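You operate a simulated robot arm through the tools that you are given. There is no shell and no other tool. Be economical: measure what you need, move in short steps, check, and stop when the job is done.

Carry out the task below with a simulated two-armed robot. There is one attempt and no reset: what you move stays moved.

TASK
Pick up the coil pack box with one hand, pass it to the other hand and put it on the low bookcase top.

The check looks at the end state, three seconds after you hand in, the way a careful person would. Anything else that was tipped, shoved, dropped, spilled or broken makes it a failure.

THE ROBOT
Two 7-joint arms with two-finger parallel grippers on one trunk, on a base that drives. Base frame: it is fixed to the floor where the robot stands at the start and does not move with it; the origin is under the middle of the robot, x ahead of it, y to its left, z up; the surface under the hand at the start is at about z = 0.88. Units: m, rad, N and s.
The left shoulder is at the start at [0.03, 0.119, 0.985], the right one opposite. With the tool pointing down near the work surface each hand reaches from about 0.28 to 0.68 m from the robot's upright axis, wherever it stands, measured 20 degrees to its own side. Places, roughly: low bookcase top [-0.7, 4.6, 1]. Payload 3.43 kg a hand.
Tool frame (each hand has its own): the origin (TCP) lies between the finger pads and is the grasp point; the fingertips stand 0.03 m ahead of it; z points along the fingers, y is the line along which they close. Largest opening 0.094 m; finger width 0.028, thickness 0.01; the body of the gripper, 0.05 by 0.096 m, starts 0.055 m behind the TCP.
Orientation is that of the tool frame in the base frame, as a unit quaternion [w, x, y, z]. With the fingers straight down and closing along the base's y, the tool's x points along the base's -x, its y along +y and its z along -z.

THE INTERFACE
- The arms move only by the tool nudge_tool. It takes "left_commands", "right_commands" or both (then of equal length, played together; a hand with none holds still); each is one flat list of numbers, 7 for each row, row after row: the shift along the tool's x, y, z in units of 40 mm (1.0 is 40 mm), then the turn, a rotation vector about the tool's x, y, z in units of 4 degrees (1.0 is 4 degrees), then the finger opening in m, from 0 to 0.094. In form: [dx, dy, dz, rx, ry, rz, hand, dx, dy, dz, rx, ry, rz, hand, ...]. A call has 1 to 12 rows; each row shifts and turns the commanded pose from where the row before left it, along the tool's axes as they then stand. A call with a number of a shift or a turn outside -1 to 1 is refused whole. Rows are played at 5 a second. More than 0.05 m and 0.15 rad between two rows, or a gripper value outside its range, and nothing of the call is played. A pose out of reach is approached as far as the arm can. The call stops where the force on the tool passes 40 N (or 10 N more than at its start, if that is more) or the arm is blocked; 0.2 s more then pass. Each finger travels about 0.072 m/s and halts on what it meets, pressing with about 32 N; the grip force reading is that of the motor and also rises with nothing between the fingers. The clock runs only during rows and for 0.2 s after the last one: add rows that do not move to give the fingers time. The reply holds the time, the measured pose of the TCP, the force on the tool along the base axes, the opening and the grip force, in the units named above and with some noise, with the torque about the TCP (base axes, N m) and any sound that the robot's microphone picked up.
- Cameras (640 x 400 px; columns grow to the right, rows downward): "scene" is now at [0.0416, -0.0029, 1.686]; the picture's right is [-0.05, -1.00, 0.00], its down [-0.81, 0.04, -0.59] and it looks along [0.59, -0.03, -0.81] (base axes); focal length 255 px, centre (320, 200). "left" rides on the left gripper at [0.076, -0.014, -0.102] in its tool frame; the picture's right is [0.18, 0.98, 0.00], its down [-0.75, 0.14, -0.64] and it looks along [-0.63, 0.12, 0.77] (tool axes); focal length 243 px, centre (320, 200). "right" rides on the right gripper at [0.076, 0.014, -0.102] in its tool frame; the picture's right is [-0.18, 0.98, 0.00], its down [-0.75, -0.14, -0.64] and it looks along [-0.63, -0.12, 0.77] (tool axes); focal length 243 px, centre (320, 200). There is no depth. A picture from a camera that has moved, and an enlarged one, comes with that camera's place and axes in the base frame and with its lens.
- get_image(camera): a new picture of that camera. The clock stands still meanwhile.
- move_column(by): slides the trunk up (or, below 0, down) by that many m; the arms and the scene camera ride with it, the base frame stays. It gives what a move gives, with no picture.
- base_move(legs): drives the robot by 1 to 6 legs, each [ahead, turn to the left] in m and rad, along the robot's own axes; the way and the turn of a leg run together, so that a leg with both is an arc; at most 1.5 m and 3.142 rad a leg. The arms and the cameras ride along, it lands a little off, and it stops where it bumps. It gives what a move gives.
- head_to(pan, tilt): turns the head with the scene camera to pan (to the left, within 2.496 rad either way) and tilt (down, from -0.506 to 1.204), counted from straight ahead of the robot. It gives what a move gives.
- zoom(camera, box): a new picture of the part [left, top, right, bottom] of that camera's present view, enlarged. The clock stands still meanwhile.
- close_job(): hands the job in; it is judged then, once.

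Work in short steps. Places have to be worked out from the pictures, the camera data and where the tool is seen: move nearer, look again, correct. Check each grasp and each placing, and mend what went wrong. You have 120 turns and 100 pictures in all, those below and enlarged ones among them. Open the grippers and draw the arms clear of the work before you hand the job in, unless the task says otherwise; then end with one line.

The tools are called as a command line: name --argument value ..., lists and objects as JSON in quotes. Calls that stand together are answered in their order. nudge_tool: Moves the arms, as the interface text tells. Its arguments: {"type":"object","properties":{"left_commands":{"type":"array"},"right_commands":{"type":"array"}},"required":[]} The other tools are called the same way: move_column (by) slides the trunk up or down; base_move (legs) drives the base; head_to (pan, tilt) turns the head that bears the scene camera; get_image (camera) takes a picture; zoom (camera, box) takes an enlarged picture of a part of a camera's view; close_job () hands the job in.

At the start:

```text
clock: 0.0
left_tcp_pos: [0.4273, 0.0491, 1.1735]
left_tool_rot: [-0.001, 0.0, 1.0, 0.0]
left_ft_force: [-0.1, 0.8, -0.3]
left_wrist_torque: [0.01, -0.02, 0.05]
left_gripper_width: 0.0941
left_gripper_force: 0.0
right_tcp_pos: [0.3479, -0.2522, 1.1723]
right_tool_rot: [0.0, -0.001, 1.0, 0.0]
right_ft_force: [0.3, 0.0, -1.0]
right_wrist_torque: [0.01, 0.0, 0.01]
right_gripper_width: 0.094
right_gripper_force: 0.0
trunk travel left (down, up): [-0.25, 0.16]
robot x, y, heading: [0.0002, 0.0009, -0.004]
head pan, tilt: [-0.052, 0.944]
```

scene: 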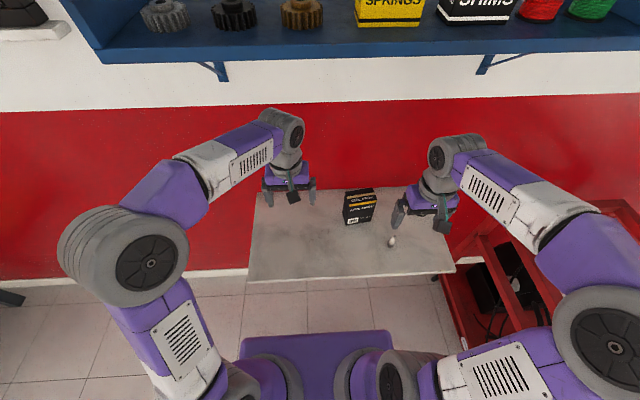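
right: 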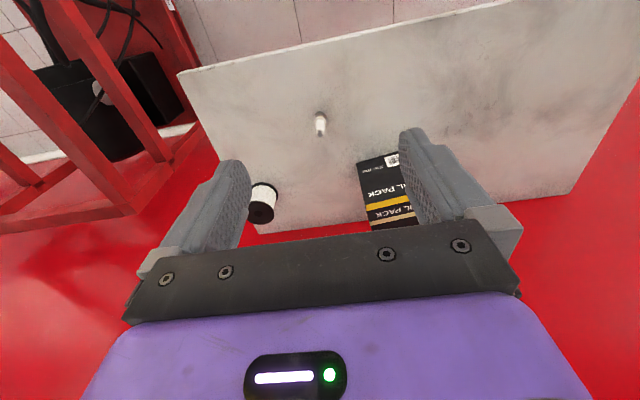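
left: 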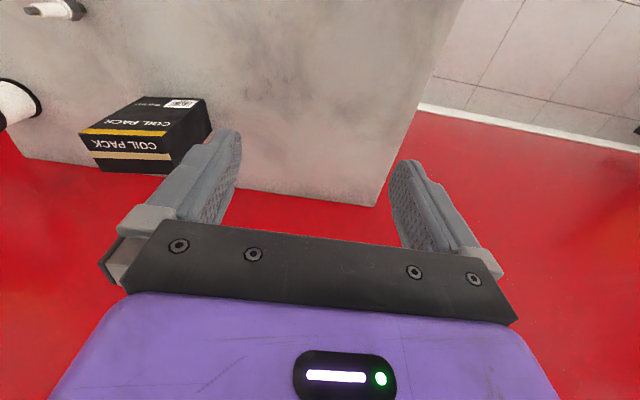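

I see the coil pack box between the hands on the table, with a spark plug and a roll (black/white) nearby. I zoom in to measure it.

zoom --camera "scene" --box '[280, 160, 460, 280]'

zoom --camera "left" --box '[0, 0, 320, 200]'

```text
3.33 times, centred on (370, 220) of scene
camera zoom: at [0.0416, -0.0029, 1.686], right [-0.05, -1.0, 0.0], down [-0.81, 0.04, -0.59], along [0.59, -0.03, -0.81], focal length 850 px, centre (153, 133)
```

zoom: 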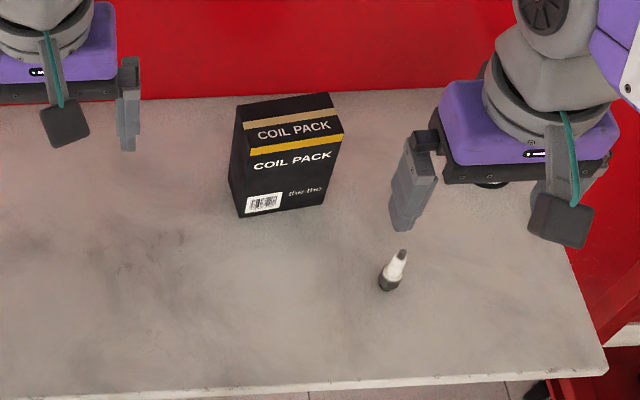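

```text
2.00 times, centred on (160, 100) of left
camera zoom: at [0.3502, 0.0348, 1.2749], right [-0.18, 0.98, 0.0], down [0.75, 0.14, 0.64], along [0.63, 0.12, -0.77], focal length 485 px, centre (640, 400)
```

zoom: 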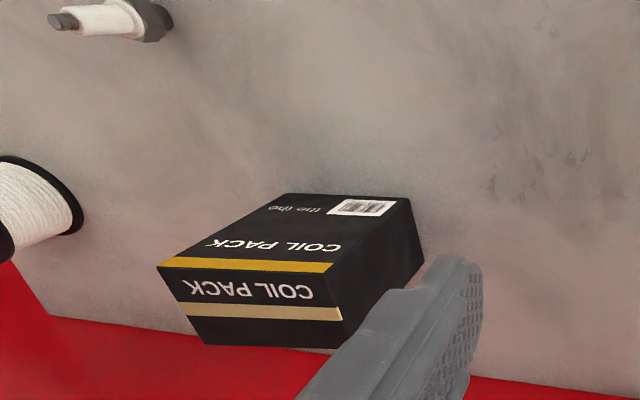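

Both views agree: the box stands upright, about 0.053 deep × 0.095 wide × 0.125 tall, centre about (0.541, -0.166), top z about 1.006, yawed about 6°. I move the right hand above the right part of it and start turning both hands so that they close along the box's depth.

nudge_tool --right_commands '[-0.975, 0.32, 0, 0, 0, 0, 0.094, -0.975, 0.32, 0, 0, 0, 0, 0.094, -0.975, 0.32, 0, 0, 0, 0, 0.094, -0.975, 0.32, 0, 0, 0, 0, 0.094, -0.975, 0.32, 0, 0, 0, 0, 0.094, 0, 0, 0, 0, 0, -1, 0.094, 0, 0, 0, 0, 0, -1, 0.094, 0, 0, 0, 0, 0, -1, 0.094, 0, 0, 0, 0, 0, -1, 0.094, 0, 0, 0, 0, 0, -1, 0.094, 0, 0, 0, 0, 0, -1, 0.094, 0, 0, 0, 0, 0, -1, 0.094]' --left_commands '[0, 0.6, 0, 0, 0, 0, 0.094, 0, 0.6, 0, 0, 0, 0, 0.094, 0, 0.6, 0, 0, 0, 0, 0.094, 0, 0.6, 0, 0, 0, 0, 0.094, 0, 0.6, 0, 0, 0, 0, 0.094, 0, 0, 0, 0, 0, -1, 0.094, 0, 0, 0, 0, 0, -1, 0.094, 0, 0, 0, 0, 0, -1, 0.094, 0, 0, 0, 0, 0, -1, 0.094, 0, 0, 0, 0, 0, -1, 0.094, 0, 0, 0, 0, 0, -1, 0.094, 0, 0, 0, 0, 0, -1, 0.094]'

```text
clock: 2.6
left_tcp_pos: [0.4269, 0.1698, 1.1728]
left_tool_rot: [0.0, -0.242, 0.97, -0.001]
left_ft_force: [0.3, -0.8, -0.3]
left_wrist_torque: [-0.02, 0.02, 0.02]
left_gripper_width: 0.0936
left_gripper_force: 0.0
right_tcp_pos: [0.5423, -0.1886, 1.1711]
right_tool_rot: [0.0, -0.242, 0.97, 0.0]
right_ft_force: [-0.1, 0.7, 0.9]
right_wrist_torque: [0.02, -0.03, 0.04]
right_gripper_width: 0.0942
right_gripper_force: 0.0
trunk travel left (down, up): [-0.25, 0.16]
robot x, y, heading: [0.0006, -0.0026, 0.004]
head pan, tilt: [-0.052, 0.944]
```

Both hands follow well. I continue the turn (right to 24 steps in all, left likewise).

nudge_tool --right_commands '[0, 0, 0, 0, 0, -1, 0.094, 0, 0, 0, 0, 0, -1, 0.094, 0, 0, 0, 0, 0, -1, 0.094, 0, 0, 0, 0, 0, -1, 0.094, 0, 0, 0, 0, 0, -1, 0.094, 0, 0, 0, 0, 0, -1, 0.094, 0, 0, 0, 0, 0, -1, 0.094, 0, 0, 0, 0, 0, -1, 0.094, 0, 0, 0, 0, 0, -1, 0.094, 0, 0, 0, 0, 0, -1, 0.094, 0, 0, 0, 0, 0, -1, 0.094, 0, 0, 0, 0, 0, -1, 0.094]' --left_commands '[0, 0, 0, 0, 0, -1, 0.094, 0, 0, 0, 0, 0, -1, 0.094, 0, 0, 0, 0, 0, -1, 0.094, 0, 0, 0, 0, 0, -1, 0.094, 0, 0, 0, 0, 0, -1, 0.094, 0, 0, 0, 0, 0, -1, 0.094, 0, 0, 0, 0, 0, -1, 0.094, 0, 0, 0, 0, 0, -1, 0.094, 0, 0, 0, 0, 0, -1, 0.094, 0, 0, 0, 0, 0, -1, 0.094, 0, 0, 0, 0, 0, -1, 0.094, 0, 0, 0, 0, 0, -1, 0.094]'

```text
clock: 5.2
left_tcp_pos: [0.427, 0.1683, 1.1743]
left_tool_rot: [-0.001, -0.616, 0.788, 0.0]
left_ft_force: [0.2, 0.0, 0.3]
left_wrist_torque: [0.02, 0.02, 0.0]
left_gripper_width: 0.0937
left_gripper_force: 0.1
right_tcp_pos: [0.5428, -0.1886, 1.1715]
right_tool_rot: [0.0, -0.616, 0.788, 0.0]
right_ft_force: [-0.2, -0.2, -0.6]
right_wrist_torque: [-0.04, 0.0, -0.02]
right_gripper_width: 0.0941
right_gripper_force: 0.1
trunk travel left (down, up): [-0.25, 0.16]
robot x, y, heading: [-0.0011, 0.0003, 0.002]
head pan, tilt: [-0.052, 0.944]
```

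Five more turn steps for the right hand, and the left keeps pace (it'll end at the box's yaw too); then I look with the right camera.

nudge_tool --right_commands '[0, 0, 0, 0, 0, -1, 0.094, 0, 0, 0, 0, 0, -1, 0.094, 0, 0, 0, 0, 0, -1, 0.094, 0, 0, 0, 0, 0, -1, 0.094, 0, 0, 0, 0, 0, -1, 0.094]' --left_commands '[0, 0, 0, 0, 0, -1, 0.094, 0, 0, 0, 0, 0, -1, 0.094, 0, 0, 0, 0, 0, -1, 0.094, 0, 0, 0, 0, 0, -1, 0.094, 0, 0, 0, 0, 0, -1, 0.094]'

get_image --camera "right"

get_image --camera "scene"

```text
clock: 6.4
left_tcp_pos: [0.4269, 0.1689, 1.1726]
left_tool_rot: [0.0, 0.743, -0.669, -0.001]
left_ft_force: [-0.3, -0.2, 0.5]
left_wrist_torque: [0.0, 0.0, -0.03]
left_gripper_width: 0.0938
left_gripper_force: 0.1
right_tcp_pos: [0.542, -0.1896, 1.1715]
right_tool_rot: [0.001, 0.744, -0.669, -0.001]
right_ft_force: [-0.6, 0.9, -0.1]
right_wrist_torque: [0.0, -0.01, 0.02]
right_gripper_width: 0.0941
right_gripper_force: 0.0
trunk travel left (down, up): [-0.25, 0.16]
robot x, y, heading: [-0.0022, -0.0006, -0.007]
head pan, tilt: [-0.052, 0.944]
```

```text
94 pictures are left
camera right: at [0.5374, -0.266, 1.2744], right [-1.0, 0.08, 0.0], down [0.06, 0.76, 0.64], along [0.05, 0.64, -0.77], focal length 243 px, centre (320, 200)
```

right: 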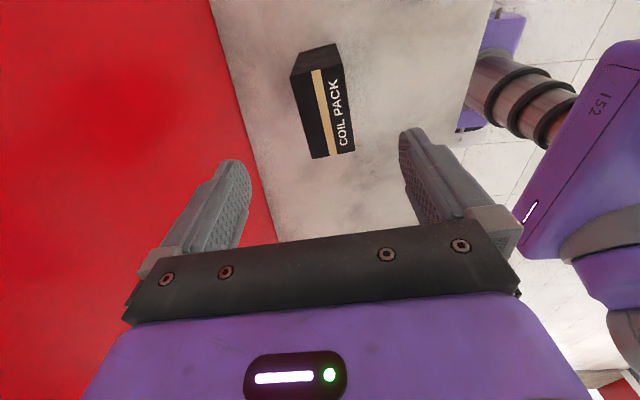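

```text
93 pictures are left
camera scene: at [0.0416, -0.0029, 1.686], right [-0.05, -1.0, 0.0], down [-0.81, 0.04, -0.59], along [0.59, -0.03, -0.81], focal length 255 px, centre (320, 200)
```

scene: 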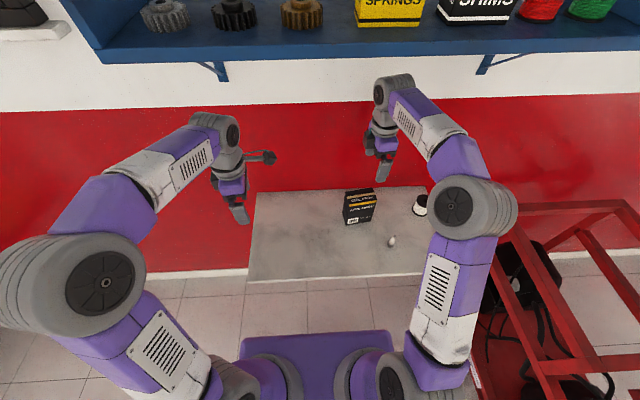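

The right camera confirms the box centre about (0.540, -0.164) and the fingers straddle it. I lower straight down to TCP z≈0.972.

nudge_tool --right_commands '[0, 0, 1, 0, 0, 0, 0.094, 0, 0, 1, 0, 0, 0, 0.094, 0, 0, 1, 0, 0, 0, 0.094, 0, 0, 0.6, 0, 0, 0, 0.094, 0, 0, 0, 0, 0, 0, 0.094]'

get_image --camera "right"

zoom --camera "scene" --box '[280, 120, 460, 280]'

```text
clock: 7.6
left_tcp_pos: [0.4264, 0.1681, 1.1723]
left_tool_rot: [0.0, 0.743, -0.669, 0.001]
left_ft_force: [-0.5, -0.5, -0.3]
left_wrist_torque: [0.01, 0.02, -0.03]
left_gripper_width: 0.094
left_gripper_force: 0.0
right_tcp_pos: [0.5431, -0.1886, 1.0294]
right_tool_rot: [0.0, 0.743, -0.669, -0.001]
right_ft_force: [-1.3, -0.2, -0.5]
right_wrist_torque: [0.0, -0.06, 0.0]
right_gripper_width: 0.0941
right_gripper_force: 0.1
trunk travel left (down, up): [-0.25, 0.16]
robot x, y, heading: [0.0011, -0.0015, -0.003]
head pan, tilt: [-0.052, 0.944]
```

```text
92 pictures are left
camera right: at [0.5385, -0.2663, 1.1308], right [-1.0, 0.08, 0.0], down [0.06, 0.76, 0.64], along [0.05, 0.64, -0.77], focal length 243 px, centre (320, 200)
```

right: 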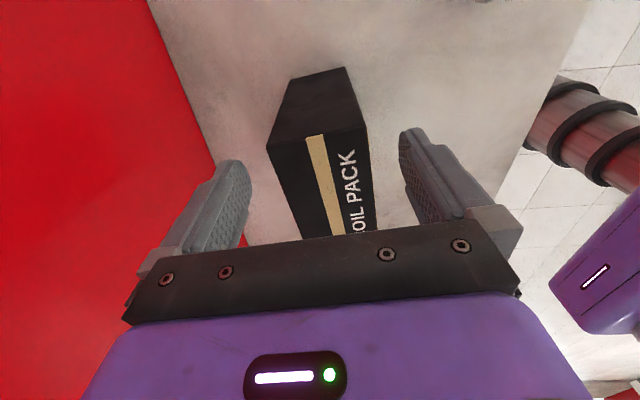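

```text
2.50 times, centred on (370, 200) of scene
camera zoom: at [0.0414, -0.0028, 1.686], right [-0.05, -1.0, 0.0], down [-0.81, 0.04, -0.59], along [0.59, -0.03, -0.81], focal length 638 px, centre (195, 200)
```

zoom: 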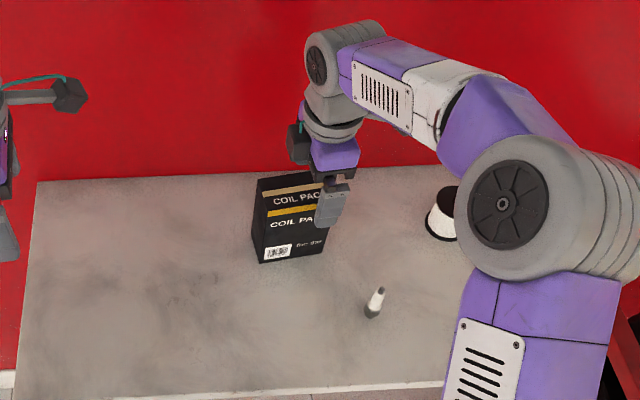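

Fingers bracket the box evenly. I lower the last 57 mm and close.

nudge_tool --right_commands '[0, 0, 0.72, 0, 0, 0, 0.094, 0, 0, 0.7, 0, 0, 0, 0.094, 0, 0, 0, 0, 0, 0, 0.094, 0, 0, 0, 0, 0, 0, 0.03, 0, 0, 0, 0, 0, 0, 0.03, 0, 0, 0, 0, 0, 0, 0.03, 0, 0, 0, 0, 0, 0, 0.03, 0, 0, 0, 0, 0, 0, 0.03]'

get_image --camera "right"

```text
clock: 9.4
left_tcp_pos: [0.4277, 0.1686, 1.1732]
left_tool_rot: [-0.001, 0.744, -0.669, -0.001]
left_ft_force: [1.1, -0.6, 0.0]
left_wrist_torque: [-0.01, -0.02, -0.03]
left_gripper_width: 0.0941
left_gripper_force: 0.1
right_tcp_pos: [0.5435, -0.1872, 0.9721]
right_tool_rot: [0.0, 0.744, -0.669, 0.0]
right_ft_force: [-0.1, -0.7, -0.7]
right_wrist_torque: [-0.07, 0.0, 0.01]
right_gripper_width: 0.0588
right_gripper_force: 32.0
trunk travel left (down, up): [-0.25, 0.16]
robot x, y, heading: [0.0019, -0.0031, 0.003]
head pan, tilt: [-0.052, 0.944]
```

```text
90 pictures are left
camera right: at [0.538, -0.2656, 1.0755], right [-1.0, 0.08, 0.0], down [0.06, 0.76, 0.64], along [0.05, 0.64, -0.77], focal length 243 px, centre (320, 200)
```

right: 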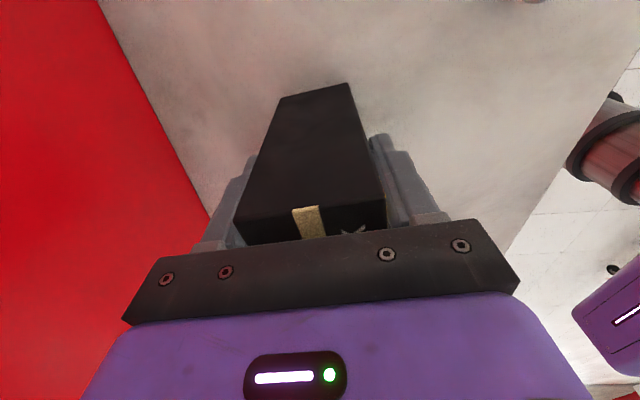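

Gripped (0.0588 opening, 32 N). I lift by 0.12 m.

nudge_tool --right_commands '[0, 0, -0.5, 0, 0, 0, 0.03, 0, 0, -0.5, 0, 0, 0, 0.03, 0, 0, -0.5, 0, 0, 0, 0.03, 0, 0, -0.5, 0, 0, 0, 0.03, 0, 0, -0.5, 0, 0, 0, 0.03, 0, 0, -0.5, 0, 0, 0, 0.03, 0, 0, 0, 0, 0, 0, 0.03]'

get_image --camera "scene"

get_image --camera "left"

```text
clock: 11.0
left_tcp_pos: [0.4266, 0.1689, 1.1739]
left_tool_rot: [0.001, 0.743, -0.669, 0.0]
left_ft_force: [-0.1, -0.1, 0.8]
left_wrist_torque: [-0.01, 0.03, -0.04]
left_gripper_width: 0.0937
left_gripper_force: 0.0
right_tcp_pos: [0.5432, -0.1885, 1.0914]
right_tool_rot: [0.0, 0.743, -0.669, 0.0]
right_ft_force: [-1.4, -0.1, -4.2]
right_wrist_torque: [-0.12, -0.06, 0.0]
right_gripper_width: 0.0586
right_gripper_force: 32.1
trunk travel left (down, up): [-0.25, 0.16]
robot x, y, heading: [-0.0004, -0.0005, 0.001]
head pan, tilt: [-0.052, 0.944]
```

```text
89 pictures are left
camera scene: at [0.0422, -0.003, 1.686], right [-0.05, -1.0, 0.0], down [-0.81, 0.04, -0.59], along [0.59, -0.03, -0.81], focal length 255 px, centre (320, 200)
```

scene: 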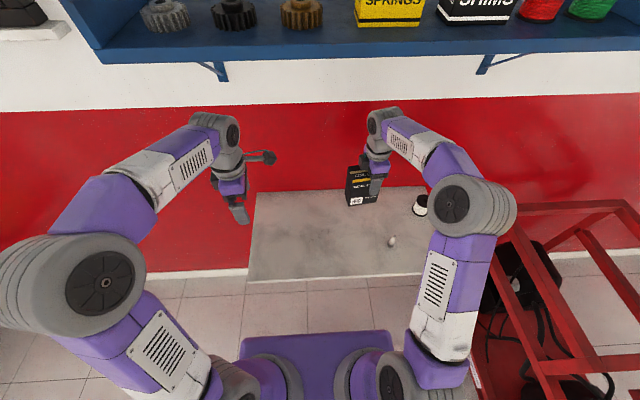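

```text
88 pictures are left
camera left: at [0.4491, 0.095, 1.2749], right [-0.96, -0.29, 0.0], down [-0.22, 0.73, 0.64], along [-0.18, 0.62, -0.77], focal length 243 px, centre (320, 200)
```

left: 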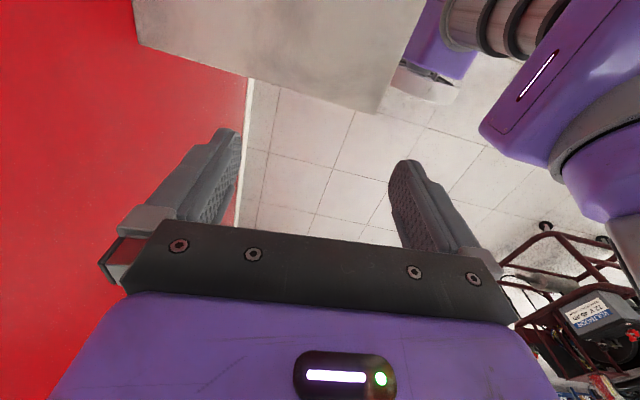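

The box hangs level (about 0.4 kg). I bring it a little nearer the robot's middle with the right hand, while the left hand tilts 48° so it will approach from the left side.

nudge_tool --right_commands '[-0.2, 0.29, 0, 0, 0, 0, 0.03, -0.2, 0.29, 0, 0, 0, 0, 0.03, -0.2, 0.29, 0, 0, 0, 0, 0.03, -0.2, 0.29, 0, 0, 0, 0, 0.03, -0.2, 0.3, 0, 0, 0, 0, 0.03, -0.19, 0.3, 0, 0, 0, 0, 0.03, 0, 0, 0, 0, 0, 0, 0.03, 0, 0, 0, 0, 0, 0, 0.03, 0, 0, 0, 0, 0, 0, 0.03, 0, 0, 0, 0, 0, 0, 0.03, 0, 0, 0, 0, 0, 0, 0.03, 0, 0, 0, 0, 0, 0, 0.03]' --left_commands '[0, 0, 0, 0, 1, 0, 0.094, 0, 0, 0, 0, 1, 0, 0.094, 0, 0, 0, 0, 1, 0, 0.094, 0, 0, 0, 0, 1, 0, 0.094, 0, 0, 0, 0, 1, 0, 0.094, 0, 0, 0, 0, 1, 0, 0.094, 0, 0, 0, 0, 1, 0, 0.094, 0, 0, 0, 0, 1, 0, 0.094, 0, 0, 0, 0, 1, 0, 0.094, 0, 0, 0, 0, 1, 0, 0.094, 0, 0, 0, 0, 1, 0, 0.094, 0, 0, 0, 0, 1, 0, 0.094]'

get_image --camera "left"

get_image --camera "scene"

```text
clock: 13.6
left_tcp_pos: [0.426, 0.1679, 1.1726]
left_tool_rot: [0.273, 0.678, -0.611, 0.303]
left_ft_force: [0.5, 0.2, 0.4]
left_wrist_torque: [0.01, -0.03, 0.01]
left_gripper_width: 0.094
left_gripper_force: 0.0
right_tcp_pos: [0.4685, -0.1486, 1.0902]
right_tool_rot: [0.0, 0.743, -0.669, 0.001]
right_ft_force: [0.8, 0.4, -4.1]
right_wrist_torque: [-0.11, 0.01, 0.0]
right_gripper_width: 0.0584
right_gripper_force: 32.0
trunk travel left (down, up): [-0.25, 0.16]
robot x, y, heading: [0.0004, 0.0007, 0.001]
head pan, tilt: [-0.052, 0.944]
```

```text
87 pictures are left
camera left: at [0.4385, 0.1958, 1.2973], right [-0.96, -0.22, 0.14], down [-0.24, 0.96, -0.13], along [-0.1, -0.16, -0.98], focal length 243 px, centre (320, 200)
```

left: 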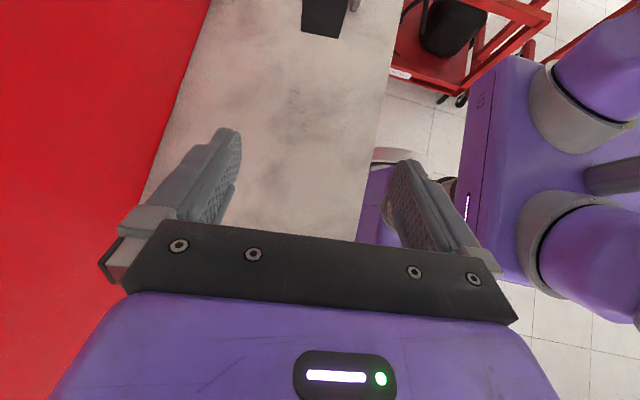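

```text
86 pictures are left
camera scene: at [0.0421, -0.0027, 1.686], right [-0.05, -1.0, 0.0], down [-0.81, 0.04, -0.59], along [0.59, -0.03, -0.81], focal length 255 px, centre (320, 200)
```

scene: 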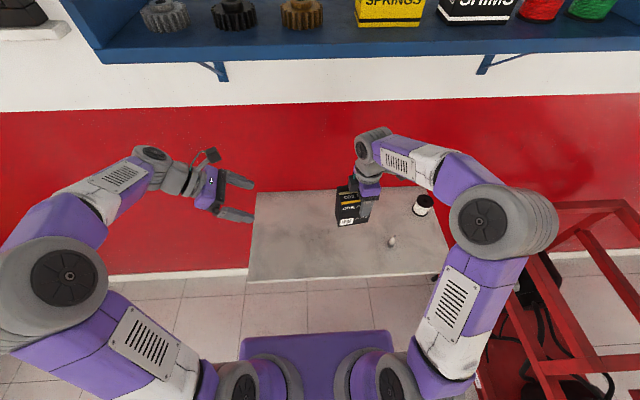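

Left camera would come close to the right gripper at 48°, so I tilt to 72° and bring the left hand to a pre-grasp point 0.13 m from the target on the box's left side.

nudge_tool --left_commands '[0, 0, 0, 0, 1, 0, 0.094, 0, 0, 0, 0, 1, 0, 0.094, 0, 0, 0, 0, 1, 0, 0.094, 0, 0, 0, 0, 1, 0, 0.094, 0, 0, 0, 0, 1, 0, 0.094, 0, 0, 0, 0, 1, 0, 0.094, -0.2, -0.05, 0.84, 0, 0, 0, 0.094, -0.2, -0.05, 0.84, 0, 0, 0, 0.094, -0.2, -0.05, 0.84, 0, 0, 0, 0.094, -0.2, -0.05, 0.84, 0, 0, 0, 0.094, -0.2, -0.05, 0.84, 0, 0, 0, 0.094, 0, 0, 0, 0, 0, 0, 0.094]'

get_image --camera "left"

get_image --camera "scene"

```text
clock: 16.2
left_tcp_pos: [0.4506, 0.0207, 1.0809]
left_tool_rot: [0.394, 0.601, -0.542, 0.436]
left_ft_force: [-1.0, -0.6, 0.3]
left_wrist_torque: [0.01, 0.0, 0.01]
left_gripper_width: 0.094
left_gripper_force: 0.0
right_tcp_pos: [0.4687, -0.1478, 1.0905]
right_tool_rot: [0.0, 0.743, -0.669, 0.0]
right_ft_force: [0.6, -0.2, -3.7]
right_wrist_torque: [-0.09, 0.02, 0.0]
right_gripper_width: 0.0584
right_gripper_force: 31.9
trunk travel left (down, up): [-0.25, 0.16]
robot x, y, heading: [0.0029, -0.0041, -0.0]
head pan, tilt: [-0.052, 0.944]
```

```text
85 pictures are left
camera left: at [0.4571, 0.0961, 1.1851], right [-0.97, -0.16, 0.17], down [-0.23, 0.82, -0.52], along [-0.06, -0.54, -0.84], focal length 243 px, centre (320, 200)
```

left: 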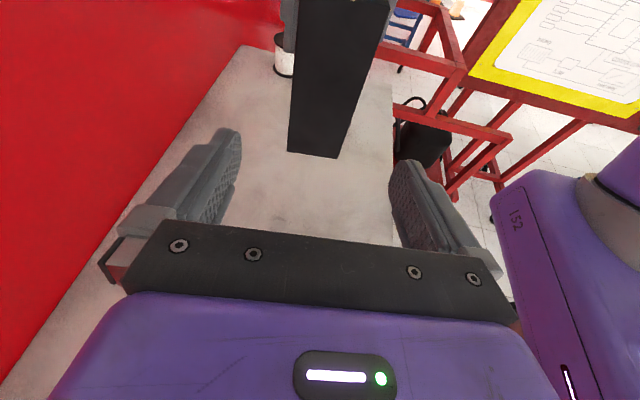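

```text
84 pictures are left
camera scene: at [0.0414, -0.0025, 1.686], right [-0.05, -1.0, 0.0], down [-0.81, 0.04, -0.59], along [0.59, -0.03, -0.81], focal length 255 px, centre (320, 200)
```

scene: 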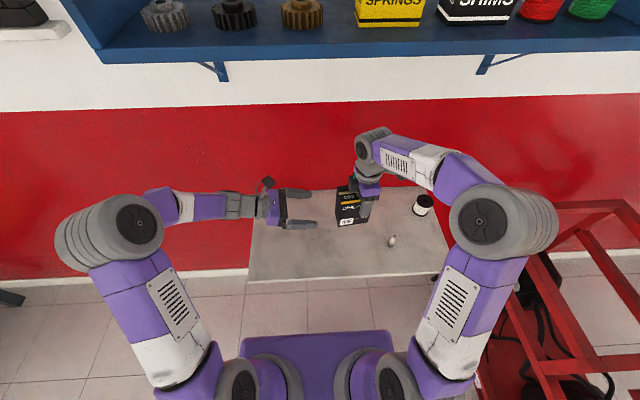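

The left camera puts the box's left face centre at (0.460, -0.076), matching expectation, and the fingers straddle it. I advance along the tool axis.

nudge_tool --left_commands '[0, 0, 0.8, 0, 0, 0, 0.094, 0, 0, 0.8, 0, 0, 0, 0.094, 0, 0, 0.8, 0, 0, 0, 0.094, 0, 0, 0, 0, 0, 0, 0.094]'

get_image --camera "left"

zoom --camera "scene" --box '[240, 110, 420, 250]'

```text
clock: 17.2
left_tcp_pos: [0.4612, -0.0693, 1.053]
left_tool_rot: [0.393, 0.601, -0.541, 0.437]
left_ft_force: [-0.5, 0.8, 0.5]
left_wrist_torque: [-0.02, -0.04, 0.03]
left_gripper_width: 0.0939
left_gripper_force: 0.2
right_tcp_pos: [0.4685, -0.1475, 1.0918]
right_tool_rot: [0.0, 0.743, -0.669, 0.0]
right_ft_force: [-0.2, 0.2, -4.3]
right_wrist_torque: [-0.06, 0.0, -0.01]
right_gripper_width: 0.0582
right_gripper_force: 31.8
trunk travel left (down, up): [-0.25, 0.16]
robot x, y, heading: [-0.0013, 0.0022, 0.005]
head pan, tilt: [-0.052, 0.944]
```

```text
83 pictures are left
camera left: at [0.4681, 0.0077, 1.1557], right [-0.97, -0.16, 0.18], down [-0.23, 0.82, -0.52], along [-0.06, -0.54, -0.84], focal length 243 px, centre (320, 200)
```

left: 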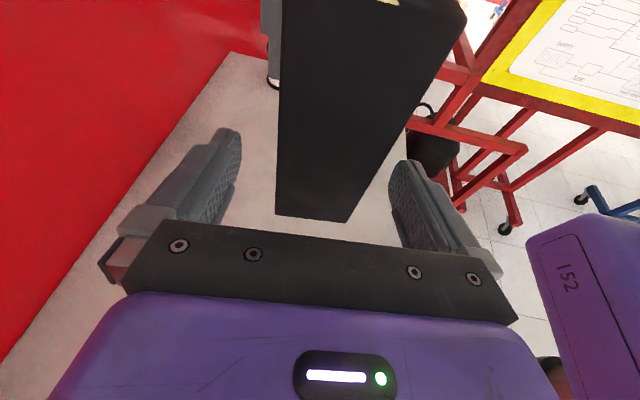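

```text
2.86 times, centred on (330, 180) of scene
camera zoom: at [0.0415, -0.0024, 1.686], right [-0.05, -1.0, 0.0], down [-0.81, 0.04, -0.59], along [0.59, -0.03, -0.81], focal length 729 px, centre (291, 257)
```

zoom: 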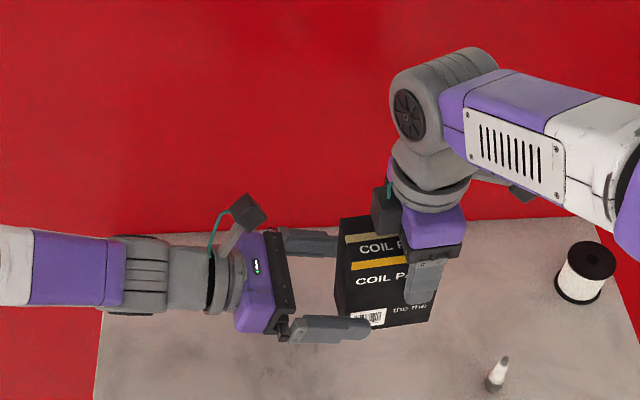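

There's a dark cube on the near-left side of the right gripper; I look closer to judge clearance before finishing the approach.

zoom --camera "scene" --box '[300, 140, 400, 210]'

```text
5.71 times, centred on (350, 175) of scene
camera zoom: at [0.0415, -0.0024, 1.686], right [-0.05, -1.0, 0.0], down [-0.81, 0.04, -0.59], along [0.59, -0.03, -0.81], focal length 1457 px, centre (149, 343)
```

zoom: 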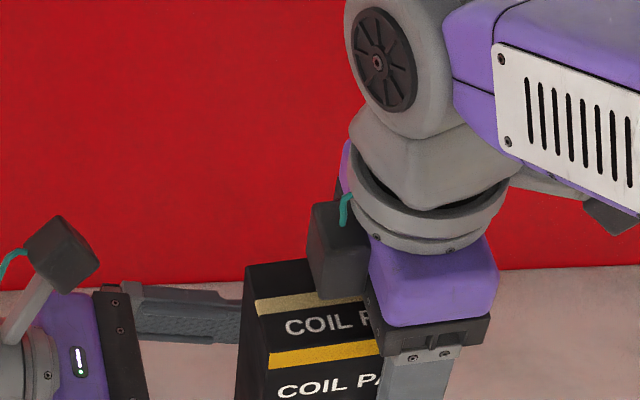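

The cube is a cable block on the right gripper, reaching to about y=-0.09 well above the left hand; clearance is about 5 cm. I finish the approach (33 mm) and close the left gripper.

nudge_tool --left_commands '[0, 0, 0.42, 0, 0, 0, 0.094, 0, 0, 0.42, 0, 0, 0, 0.094, 0, 0, 0, 0, 0, 0, 0.094, 0, 0, 0, 0, 0, 0, 0.08, 0, 0, 0, 0, 0, 0, 0.07, 0, 0, 0, 0, 0, 0, 0.03, 0, 0, 0, 0, 0, 0, 0.03, 0, 0, 0, 0, 0, 0, 0.03]'

get_image --camera "left"

zoom --camera "scene" --box '[240, 110, 420, 250]'

```text
clock: 19.0
left_tcp_pos: [0.4649, -0.1019, 1.0428]
left_tool_rot: [0.394, 0.601, -0.542, 0.436]
left_ft_force: [-8.1, -0.2, 1.1]
left_wrist_torque: [-0.13, -0.26, 0.06]
left_gripper_width: 0.0583
left_gripper_force: 31.7
right_tcp_pos: [0.4692, -0.1488, 1.0907]
right_tool_rot: [-0.001, 0.743, -0.669, 0.001]
right_ft_force: [8.7, -0.6, -4.8]
right_wrist_torque: [-0.04, -0.14, -0.45]
right_gripper_width: 0.0581
right_gripper_force: 32.3
trunk travel left (down, up): [-0.25, 0.16]
robot x, y, heading: [0.0012, -0.0001, 0.002]
head pan, tilt: [-0.052, 0.944]
```

```text
80 pictures are left
camera left: at [0.4704, -0.0248, 1.1457], right [-0.97, -0.16, 0.18], down [-0.23, 0.82, -0.52], along [-0.06, -0.54, -0.84], focal length 243 px, centre (320, 200)
```

left: 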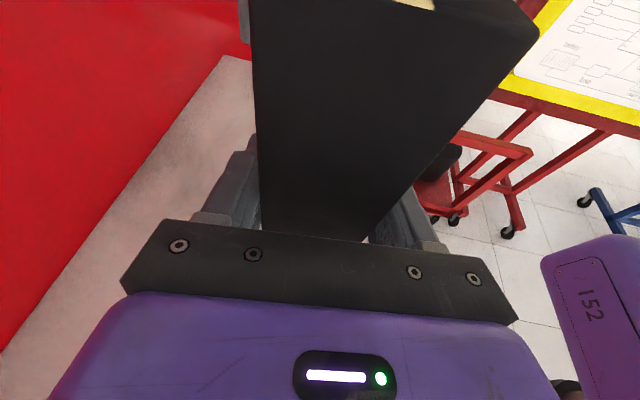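

```text
2.86 times, centred on (330, 180) of scene
camera zoom: at [0.0419, -0.003, 1.686], right [-0.05, -1.0, 0.0], down [-0.81, 0.04, -0.59], along [0.59, -0.03, -0.81], focal length 729 px, centre (291, 257)
```

zoom: 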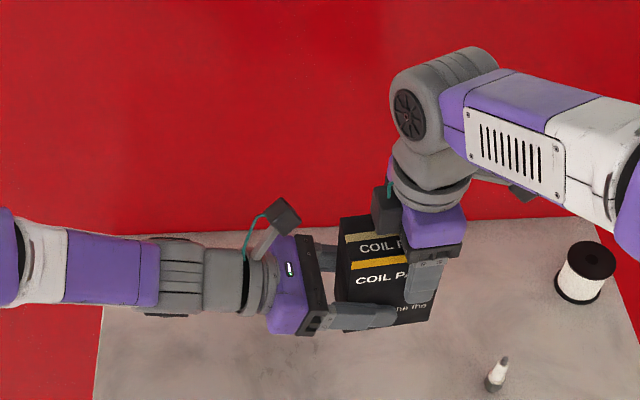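

Both hands hold the box (left 0.058 opening, 32 N). I open the right hand and draw it straight up.

nudge_tool --right_commands '[0, 0, 0, 0, 0, 0, 0.07, 0, 0, 0, 0, 0, 0, 0.094, 0, 0, 0, 0, 0, 0, 0.094, 0, 0, -0.5, 0, 0, 0, 0.094, 0, 0, -1, 0, 0, 0, 0.094, 0, 0, -1, 0, 0, 0, 0.094, 0, 0, -0.5, 0, 0, 0, 0.094, 0, 0, 0, 0, 0, 0, 0.094]' --left_commands '[0, 0, 0, 0, 0, 0, 0.03, 0, 0, 0, 0, 0, 0, 0.03, 0, 0, 0, 0, 0, 0, 0.03, 0, 0, 0, 0, 0, 0, 0.03, 0, 0, 0, 0, 0, 0, 0.03, 0, 0, 0, 0, 0, 0, 0.03, 0, 0, 0, 0, 0, 0, 0.03, 0, 0, 0, 0, 0, 0, 0.03]'

get_image --camera "scene"

get_image --camera "right"

```text
clock: 20.8
left_tcp_pos: [0.4648, -0.1, 1.0413]
left_tool_rot: [0.394, 0.601, -0.542, 0.437]
left_ft_force: [-0.7, -0.3, -0.5]
left_wrist_torque: [0.09, -0.02, 0.01]
left_gripper_width: 0.0584
left_gripper_force: 31.7
right_tcp_pos: [0.4675, -0.1482, 1.2111]
right_tool_rot: [0.0, 0.744, -0.669, 0.0]
right_ft_force: [0.2, -0.6, 0.7]
right_wrist_torque: [0.01, 0.0, 0.0]
right_gripper_width: 0.0941
right_gripper_force: 0.0
trunk travel left (down, up): [-0.25, 0.16]
robot x, y, heading: [0.0004, -0.0016, -0.001]
head pan, tilt: [-0.052, 0.944]
```

```text
78 pictures are left
camera scene: at [0.0419, -0.003, 1.686], right [-0.05, -1.0, 0.0], down [-0.81, 0.04, -0.59], along [0.59, -0.03, -0.81], focal length 255 px, centre (320, 200)
```

scene: 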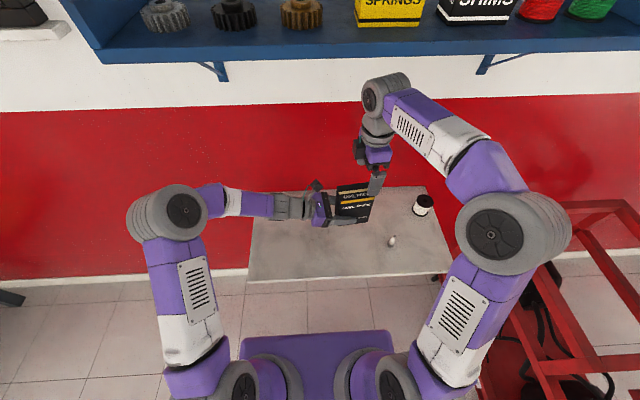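

```text
77 pictures are left
camera right: at [0.4628, -0.2253, 1.3146], right [-1.0, 0.08, 0.0], down [0.06, 0.76, 0.64], along [0.05, 0.64, -0.77], focal length 243 px, centre (320, 200)
```

right: 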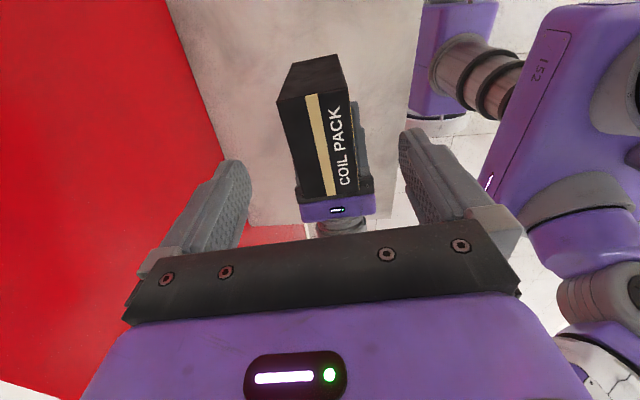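

The box is in the left hand alone and the right is clear. Before driving, I look around: left and behind.

head_to --pan 1.5 --tilt 0.35

get_image --camera "scene"

head_to --pan 2.45 --tilt 0.5

get_image --camera "scene"

```text
clock: 22.4
left_tcp_pos: [0.4654, -0.1, 1.0421]
left_tool_rot: [0.393, 0.602, -0.541, 0.437]
left_ft_force: [-0.7, 0.1, -0.2]
left_wrist_torque: [0.1, -0.01, 0.03]
left_gripper_width: 0.0583
left_gripper_force: 32.0
right_tcp_pos: [0.4681, -0.1486, 1.2116]
right_tool_rot: [-0.001, 0.743, -0.669, 0.001]
right_ft_force: [-0.9, 0.1, 0.4]
right_wrist_torque: [-0.05, -0.02, -0.02]
right_gripper_width: 0.0939
right_gripper_force: 0.1
trunk travel left (down, up): [-0.25, 0.16]
robot x, y, heading: [-0.0007, 0.003, -0.003]
head pan, tilt: [1.499, 0.351]
```

```text
76 pictures are left
camera scene: at [-0.0243, 0.0938, 1.7367], right [1.0, -0.07, 0.0], down [-0.03, -0.34, -0.94], along [0.07, 0.94, -0.34], focal length 255 px, centre (320, 200)
```

scene: 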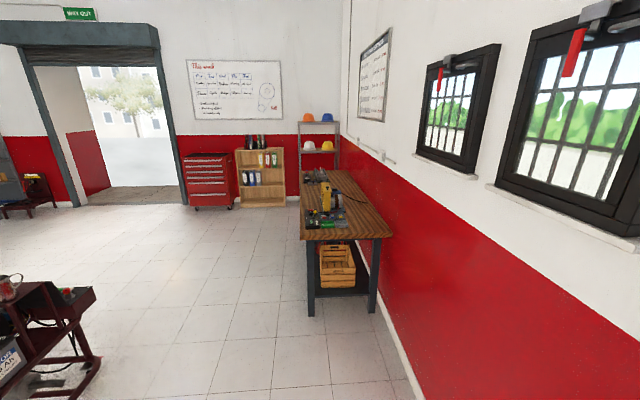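

```text
clock: 23.7
left_tcp_pos: [0.4661, -0.0999, 1.0415]
left_tool_rot: [0.393, 0.601, -0.541, 0.437]
left_ft_force: [-0.2, 0.1, 0.1]
left_wrist_torque: [0.12, -0.01, -0.01]
left_gripper_width: 0.0584
left_gripper_force: 31.8
right_tcp_pos: [0.4691, -0.1482, 1.2097]
right_tool_rot: [0.0, 0.743, -0.67, 0.0]
right_ft_force: [1.0, 1.1, -0.4]
right_wrist_torque: [-0.02, -0.01, 0.02]
right_gripper_width: 0.0941
right_gripper_force: 0.1
trunk travel left (down, up): [-0.25, 0.16]
robot x, y, heading: [-0.002, 0.0036, -0.001]
head pan, tilt: [2.45, 0.499]
```

```text
75 pictures are left
camera scene: at [-0.1011, 0.059, 1.7231], right [0.64, 0.77, 0.0], down [0.37, -0.31, -0.88], along [-0.68, 0.56, -0.48], focal length 255 px, centre (320, 200)
```

scene: 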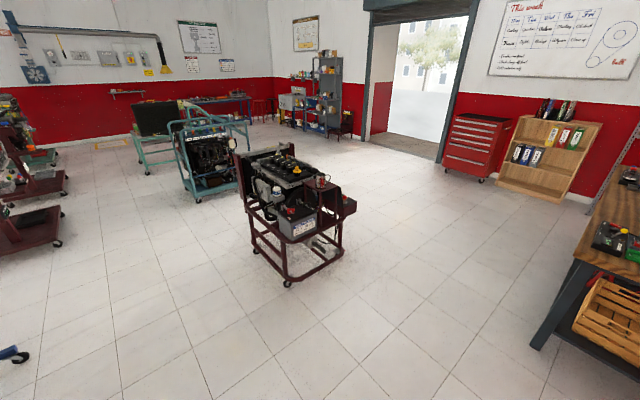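

The bookcase (wooden, with bottles on its top) stands beyond the workbench on the far wall. I zoom in on it, and check right-behind for the reverse path.

head_to --pan 1.65 --tilt 0.25

zoom --camera "scene" --box '[200, 120, 440, 270]'

head_to --pan -2.45 --tilt 0.7

get_image --camera "scene"

```text
clock: 24.8
left_tcp_pos: [0.4647, -0.1007, 1.0425]
left_tool_rot: [0.394, 0.601, -0.542, 0.436]
left_ft_force: [0.0, 0.0, 0.3]
left_wrist_torque: [0.11, 0.01, 0.01]
left_gripper_width: 0.0581
left_gripper_force: 31.7
right_tcp_pos: [0.4687, -0.1473, 1.211]
right_tool_rot: [0.001, 0.743, -0.669, 0.0]
right_ft_force: [0.0, 0.2, -0.1]
right_wrist_torque: [0.01, 0.0, 0.04]
right_gripper_width: 0.0942
right_gripper_force: 0.1
trunk travel left (down, up): [-0.25, 0.16]
robot x, y, heading: [-0.0016, 0.0012, 0.003]
head pan, tilt: [1.649, 0.25]
```

```text
2.67 times, centred on (320, 195) of scene
camera zoom: at [-0.0385, 0.094, 1.7462], right [1.0, 0.08, 0.0], down [0.02, -0.25, -0.97], along [-0.08, 0.97, -0.25], focal length 680 px, centre (320, 213)
```

zoom: 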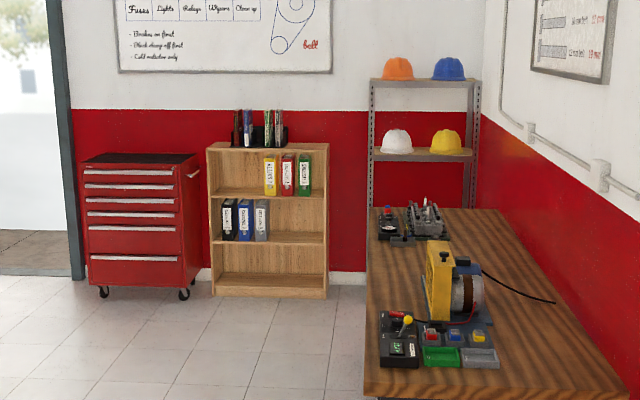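

```text
clock: 28.1
left_tcp_pos: [0.4638, -0.1003, 1.0415]
left_tool_rot: [0.394, 0.601, -0.542, 0.436]
left_ft_force: [0.2, 0.3, -0.4]
left_wrist_torque: [0.06, 0.01, -0.02]
left_gripper_width: 0.0581
left_gripper_force: 31.9
right_tcp_pos: [0.4681, -0.1471, 1.211]
right_tool_rot: [0.001, 0.743, -0.669, 0.001]
right_ft_force: [-0.3, 0.8, -0.3]
right_wrist_torque: [0.02, -0.01, 0.02]
right_gripper_width: 0.0939
right_gripper_force: 0.0
trunk travel left (down, up): [-0.25, 0.16]
robot x, y, heading: [0.001, 0.0017, 0.001]
head pan, tilt: [-2.45, 0.7]
```

```text
73 pictures are left
camera scene: at [-0.0965, -0.0533, 1.7054], right [-0.64, 0.77, 0.0], down [0.5, 0.41, -0.77], along [-0.59, -0.49, -0.64], focal length 255 px, centre (320, 200)
```

scene: 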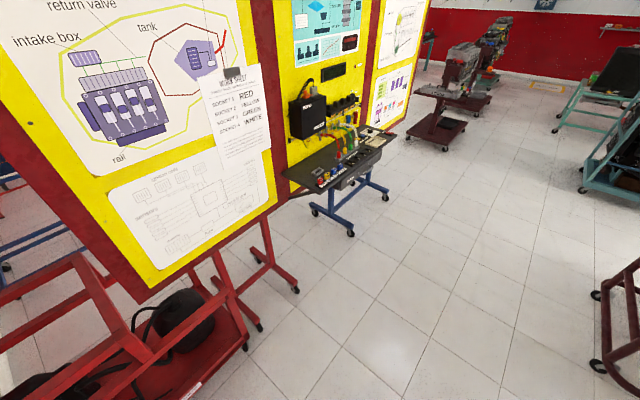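

Corridor is clear: bench at x>-0.05, engine cart at x<-1.35, panels at y<-0.8. I tuck the right hand back and to the right, out of the way of the box, then reverse.

nudge_tool --right_commands '[0.68, 0.72, -0.2, 0, 0, 0, 0.094, 0.68, 0.72, -0.2, 0, 0, 0, 0.094, 0.68, 0.72, -0.2, 0, 0, 0, 0.094, 0.68, 0.72, -0.2, 0, 0, 0, 0.094, 0.68, 0.72, -0.2, 0, 0, 0, 0.094, 0, 0, 0, 0, 0, 0, 0.094]'

head_to --pan 0.0 --tilt 0.8

get_image --camera "scene"

```text
clock: 29.5
left_tcp_pos: [0.465, -0.1001, 1.0423]
left_tool_rot: [0.393, 0.602, -0.541, 0.437]
left_ft_force: [0.4, 0.9, 0.1]
left_wrist_torque: [0.11, 0.0, -0.03]
left_gripper_width: 0.0583
left_gripper_force: 31.7
right_tcp_pos: [0.3403, -0.2999, 1.2544]
right_tool_rot: [0.001, 0.743, -0.669, 0.0]
right_ft_force: [0.2, -0.4, 0.2]
right_wrist_torque: [-0.03, -0.02, -0.01]
right_gripper_width: 0.0941
right_gripper_force: 0.0
trunk travel left (down, up): [-0.25, 0.16]
robot x, y, heading: [-0.0014, 0.0042, 0.003]
head pan, tilt: [-2.45, 0.7]
```

```text
clock: 31.8
left_tcp_pos: [0.4652, -0.1004, 1.0419]
left_tool_rot: [0.393, 0.602, -0.54, 0.437]
left_ft_force: [0.4, 0.0, 0.2]
left_wrist_torque: [0.08, 0.0, -0.01]
left_gripper_width: 0.0582
left_gripper_force: 32.2
right_tcp_pos: [0.3386, -0.2991, 1.2534]
right_tool_rot: [-0.001, 0.743, -0.669, 0.0]
right_ft_force: [-0.3, -0.2, 1.1]
right_wrist_torque: [0.01, 0.01, -0.01]
right_gripper_width: 0.0943
right_gripper_force: 0.0
trunk travel left (down, up): [-0.25, 0.16]
robot x, y, heading: [0.0036, 0.0005, 0.003]
head pan, tilt: [0.0, 0.799]
```

```text
72 pictures are left
camera scene: at [0.0496, 0.0008, 1.6971], right [0.0, -1.0, 0.0], down [-0.72, 0.0, -0.7], along [0.7, 0.0, -0.72], focal length 255 px, centre (320, 200)
```

scene: 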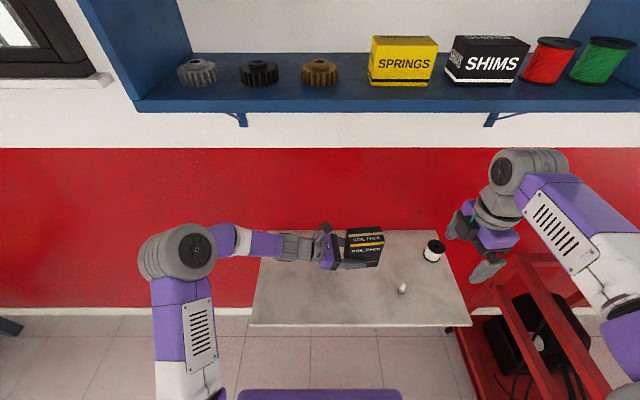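

The box is steady. I reverse 0.6 m straight back.

base_move --legs '[[-0.6, 0]]'

```text
clock: 35.1
left_tcp_pos: [-0.1309, -0.0999, 1.042]
left_tool_rot: [0.394, 0.6, -0.543, 0.436]
left_ft_force: [-0.8, -0.3, -0.2]
left_wrist_torque: [0.08, 0.01, 0.0]
left_gripper_width: 0.0582
left_gripper_force: 31.9
right_tcp_pos: [-0.2586, -0.3003, 1.2524]
right_tool_rot: [0.0, 0.741, -0.671, 0.0]
right_ft_force: [0.4, -0.1, -0.2]
right_wrist_torque: [-0.05, -0.01, 0.02]
right_gripper_width: 0.0942
right_gripper_force: 0.0
trunk travel left (down, up): [-0.25, 0.16]
robot x, y, heading: [-0.5963, 0.0039, -0.008]
head pan, tilt: [0.0, 0.799]
```

Now I turn left 90° and raise the trunk 0.12 m so the box will clear the bookcase top.

base_move --legs '[[0, 1.578]]'

move_column --by 0.12

head_to --pan 0.0 --tilt 0.3

get_image --camera "scene"

```text
clock: 39.4
left_tcp_pos: [-0.5095, 0.4689, 1.0425]
left_tool_rot: [-0.04, 0.807, 0.056, 0.586]
left_ft_force: [0.5, 0.2, -0.9]
left_wrist_torque: [0.01, 0.09, -0.03]
left_gripper_width: 0.0584
left_gripper_force: 31.8
right_tcp_pos: [-0.3074, 0.35, 1.2533]
right_tool_rot: [0.0, 0.998, 0.069, -0.001]
right_ft_force: [-0.4, -0.1, -0.4]
right_wrist_torque: [0.0, -0.01, 0.03]
right_gripper_width: 0.0939
right_gripper_force: 0.0
trunk travel left (down, up): [-0.25, 0.16]
robot x, y, heading: [-0.5936, 0.004, 1.604]
head pan, tilt: [0.0, 0.799]
```

```text
clock: 40.9
left_tcp_pos: [-0.5095, 0.4693, 1.1625]
left_tool_rot: [-0.04, 0.807, 0.056, 0.587]
left_ft_force: [0.8, 0.0, -3.1]
left_wrist_torque: [-0.01, 0.06, -0.02]
left_gripper_width: 0.0583
left_gripper_force: 31.8
right_tcp_pos: [-0.3075, 0.3501, 1.3731]
right_tool_rot: [0.0, 0.998, 0.069, 0.0]
right_ft_force: [-0.2, 0.8, -0.6]
right_wrist_torque: [0.0, 0.0, 0.02]
right_gripper_width: 0.094
right_gripper_force: 0.1
trunk travel left (down, up): [-0.37, 0.04]
robot x, y, heading: [-0.5958, 0.0047, 1.611]
head pan, tilt: [0.0, 0.799]
```

```text
clock: 41.9
left_tcp_pos: [-0.5107, 0.4693, 1.1619]
left_tool_rot: [-0.04, 0.807, 0.056, 0.586]
left_ft_force: [-0.1, 0.1, -4.2]
left_wrist_torque: [0.01, 0.05, 0.0]
left_gripper_width: 0.0585
left_gripper_force: 31.9
right_tcp_pos: [-0.3071, 0.3491, 1.3728]
right_tool_rot: [0.0, 0.998, 0.069, 0.001]
right_ft_force: [-0.9, 0.4, -0.1]
right_wrist_torque: [-0.01, 0.0, -0.02]
right_gripper_width: 0.0941
right_gripper_force: 0.1
trunk travel left (down, up): [-0.37, 0.04]
robot x, y, heading: [-0.5933, 0.002, 1.602]
head pan, tilt: [0.0, 0.3]
```

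```text
71 pictures are left
camera scene: at [-0.5986, 0.0663, 1.8614], right [1.0, 0.03, 0.0], down [0.01, -0.3, -0.95], along [-0.03, 0.95, -0.3], focal length 255 px, centre (320, 200)
```

scene: 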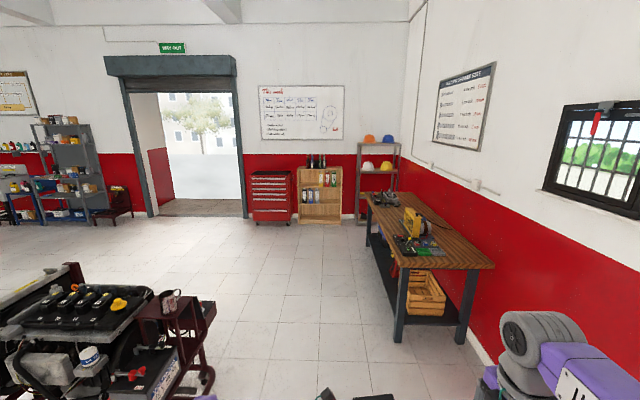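

Clear corridor ahead. I correct the heading and drive 2.7 m toward the bookcase.

base_move --legs '[[0, -0.035], [1.4, 0], [1.3, 0]]'

head_to --pan 0.0 --tilt 0.45

get_image --camera "scene"

```text
clock: 55.5
left_tcp_pos: [-0.5112, 3.1887, 1.161]
left_tool_rot: [-0.034, 0.808, 0.047, 0.586]
left_ft_force: [0.4, -0.3, -3.7]
left_wrist_torque: [-0.01, 0.07, 0.01]
left_gripper_width: 0.058
left_gripper_force: 32.6
right_tcp_pos: [-0.3105, 3.0663, 1.3733]
right_tool_rot: [0.0, 0.998, 0.059, 0.0]
right_ft_force: [0.2, -0.6, 0.1]
right_wrist_torque: [-0.02, -0.01, -0.04]
right_gripper_width: 0.0941
right_gripper_force: 0.0
trunk travel left (down, up): [-0.37, 0.04]
robot x, y, heading: [-0.606, 2.7257, 1.583]
head pan, tilt: [0.0, 0.3]
```

```text
clock: 56.1
left_tcp_pos: [-0.511, 3.1885, 1.1623]
left_tool_rot: [-0.034, 0.808, 0.048, 0.587]
left_ft_force: [0.6, -0.6, -4.2]
left_wrist_torque: [0.01, 0.08, 0.0]
left_gripper_width: 0.0582
left_gripper_force: 32.2
right_tcp_pos: [-0.309, 3.065, 1.3722]
right_tool_rot: [0.0, 0.998, 0.059, 0.0]
right_ft_force: [-0.2, -0.1, 0.3]
right_wrist_torque: [-0.01, -0.01, 0.0]
right_gripper_width: 0.0941
right_gripper_force: 0.0
trunk travel left (down, up): [-0.37, 0.04]
robot x, y, heading: [-0.6043, 2.7219, 1.582]
head pan, tilt: [0.0, 0.45]
```

```text
70 pictures are left
camera scene: at [-0.6067, 2.7866, 1.8476], right [1.0, 0.01, 0.0], down [0.01, -0.43, -0.9], along [-0.01, 0.9, -0.43], focal length 255 px, centre (320, 200)
```

scene: 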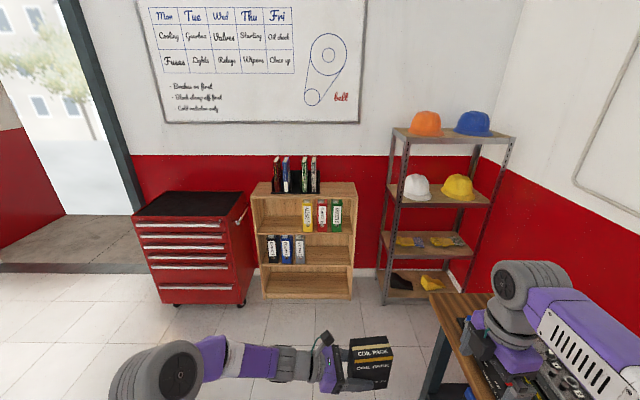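

I zoom in on the bookcase top to find its free space and edges.

zoom --camera "scene" --box '[235, 140, 395, 240]'

```text
4.00 times, centred on (315, 190) of scene
camera zoom: at [-0.6067, 2.7866, 1.8476], right [1.0, 0.01, 0.0], down [0.01, -0.43, -0.9], along [-0.01, 0.9, -0.43], focal length 1020 px, centre (340, 240)
```

zoom: 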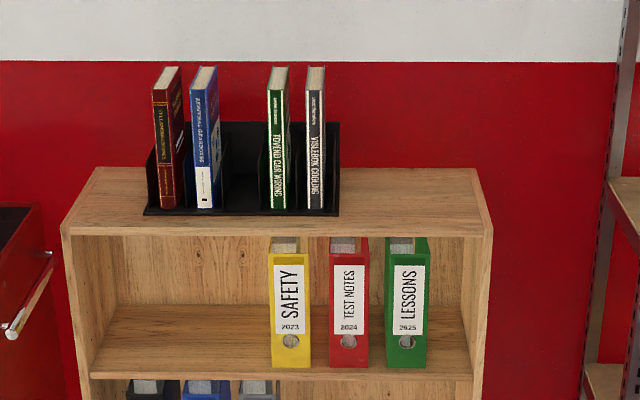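

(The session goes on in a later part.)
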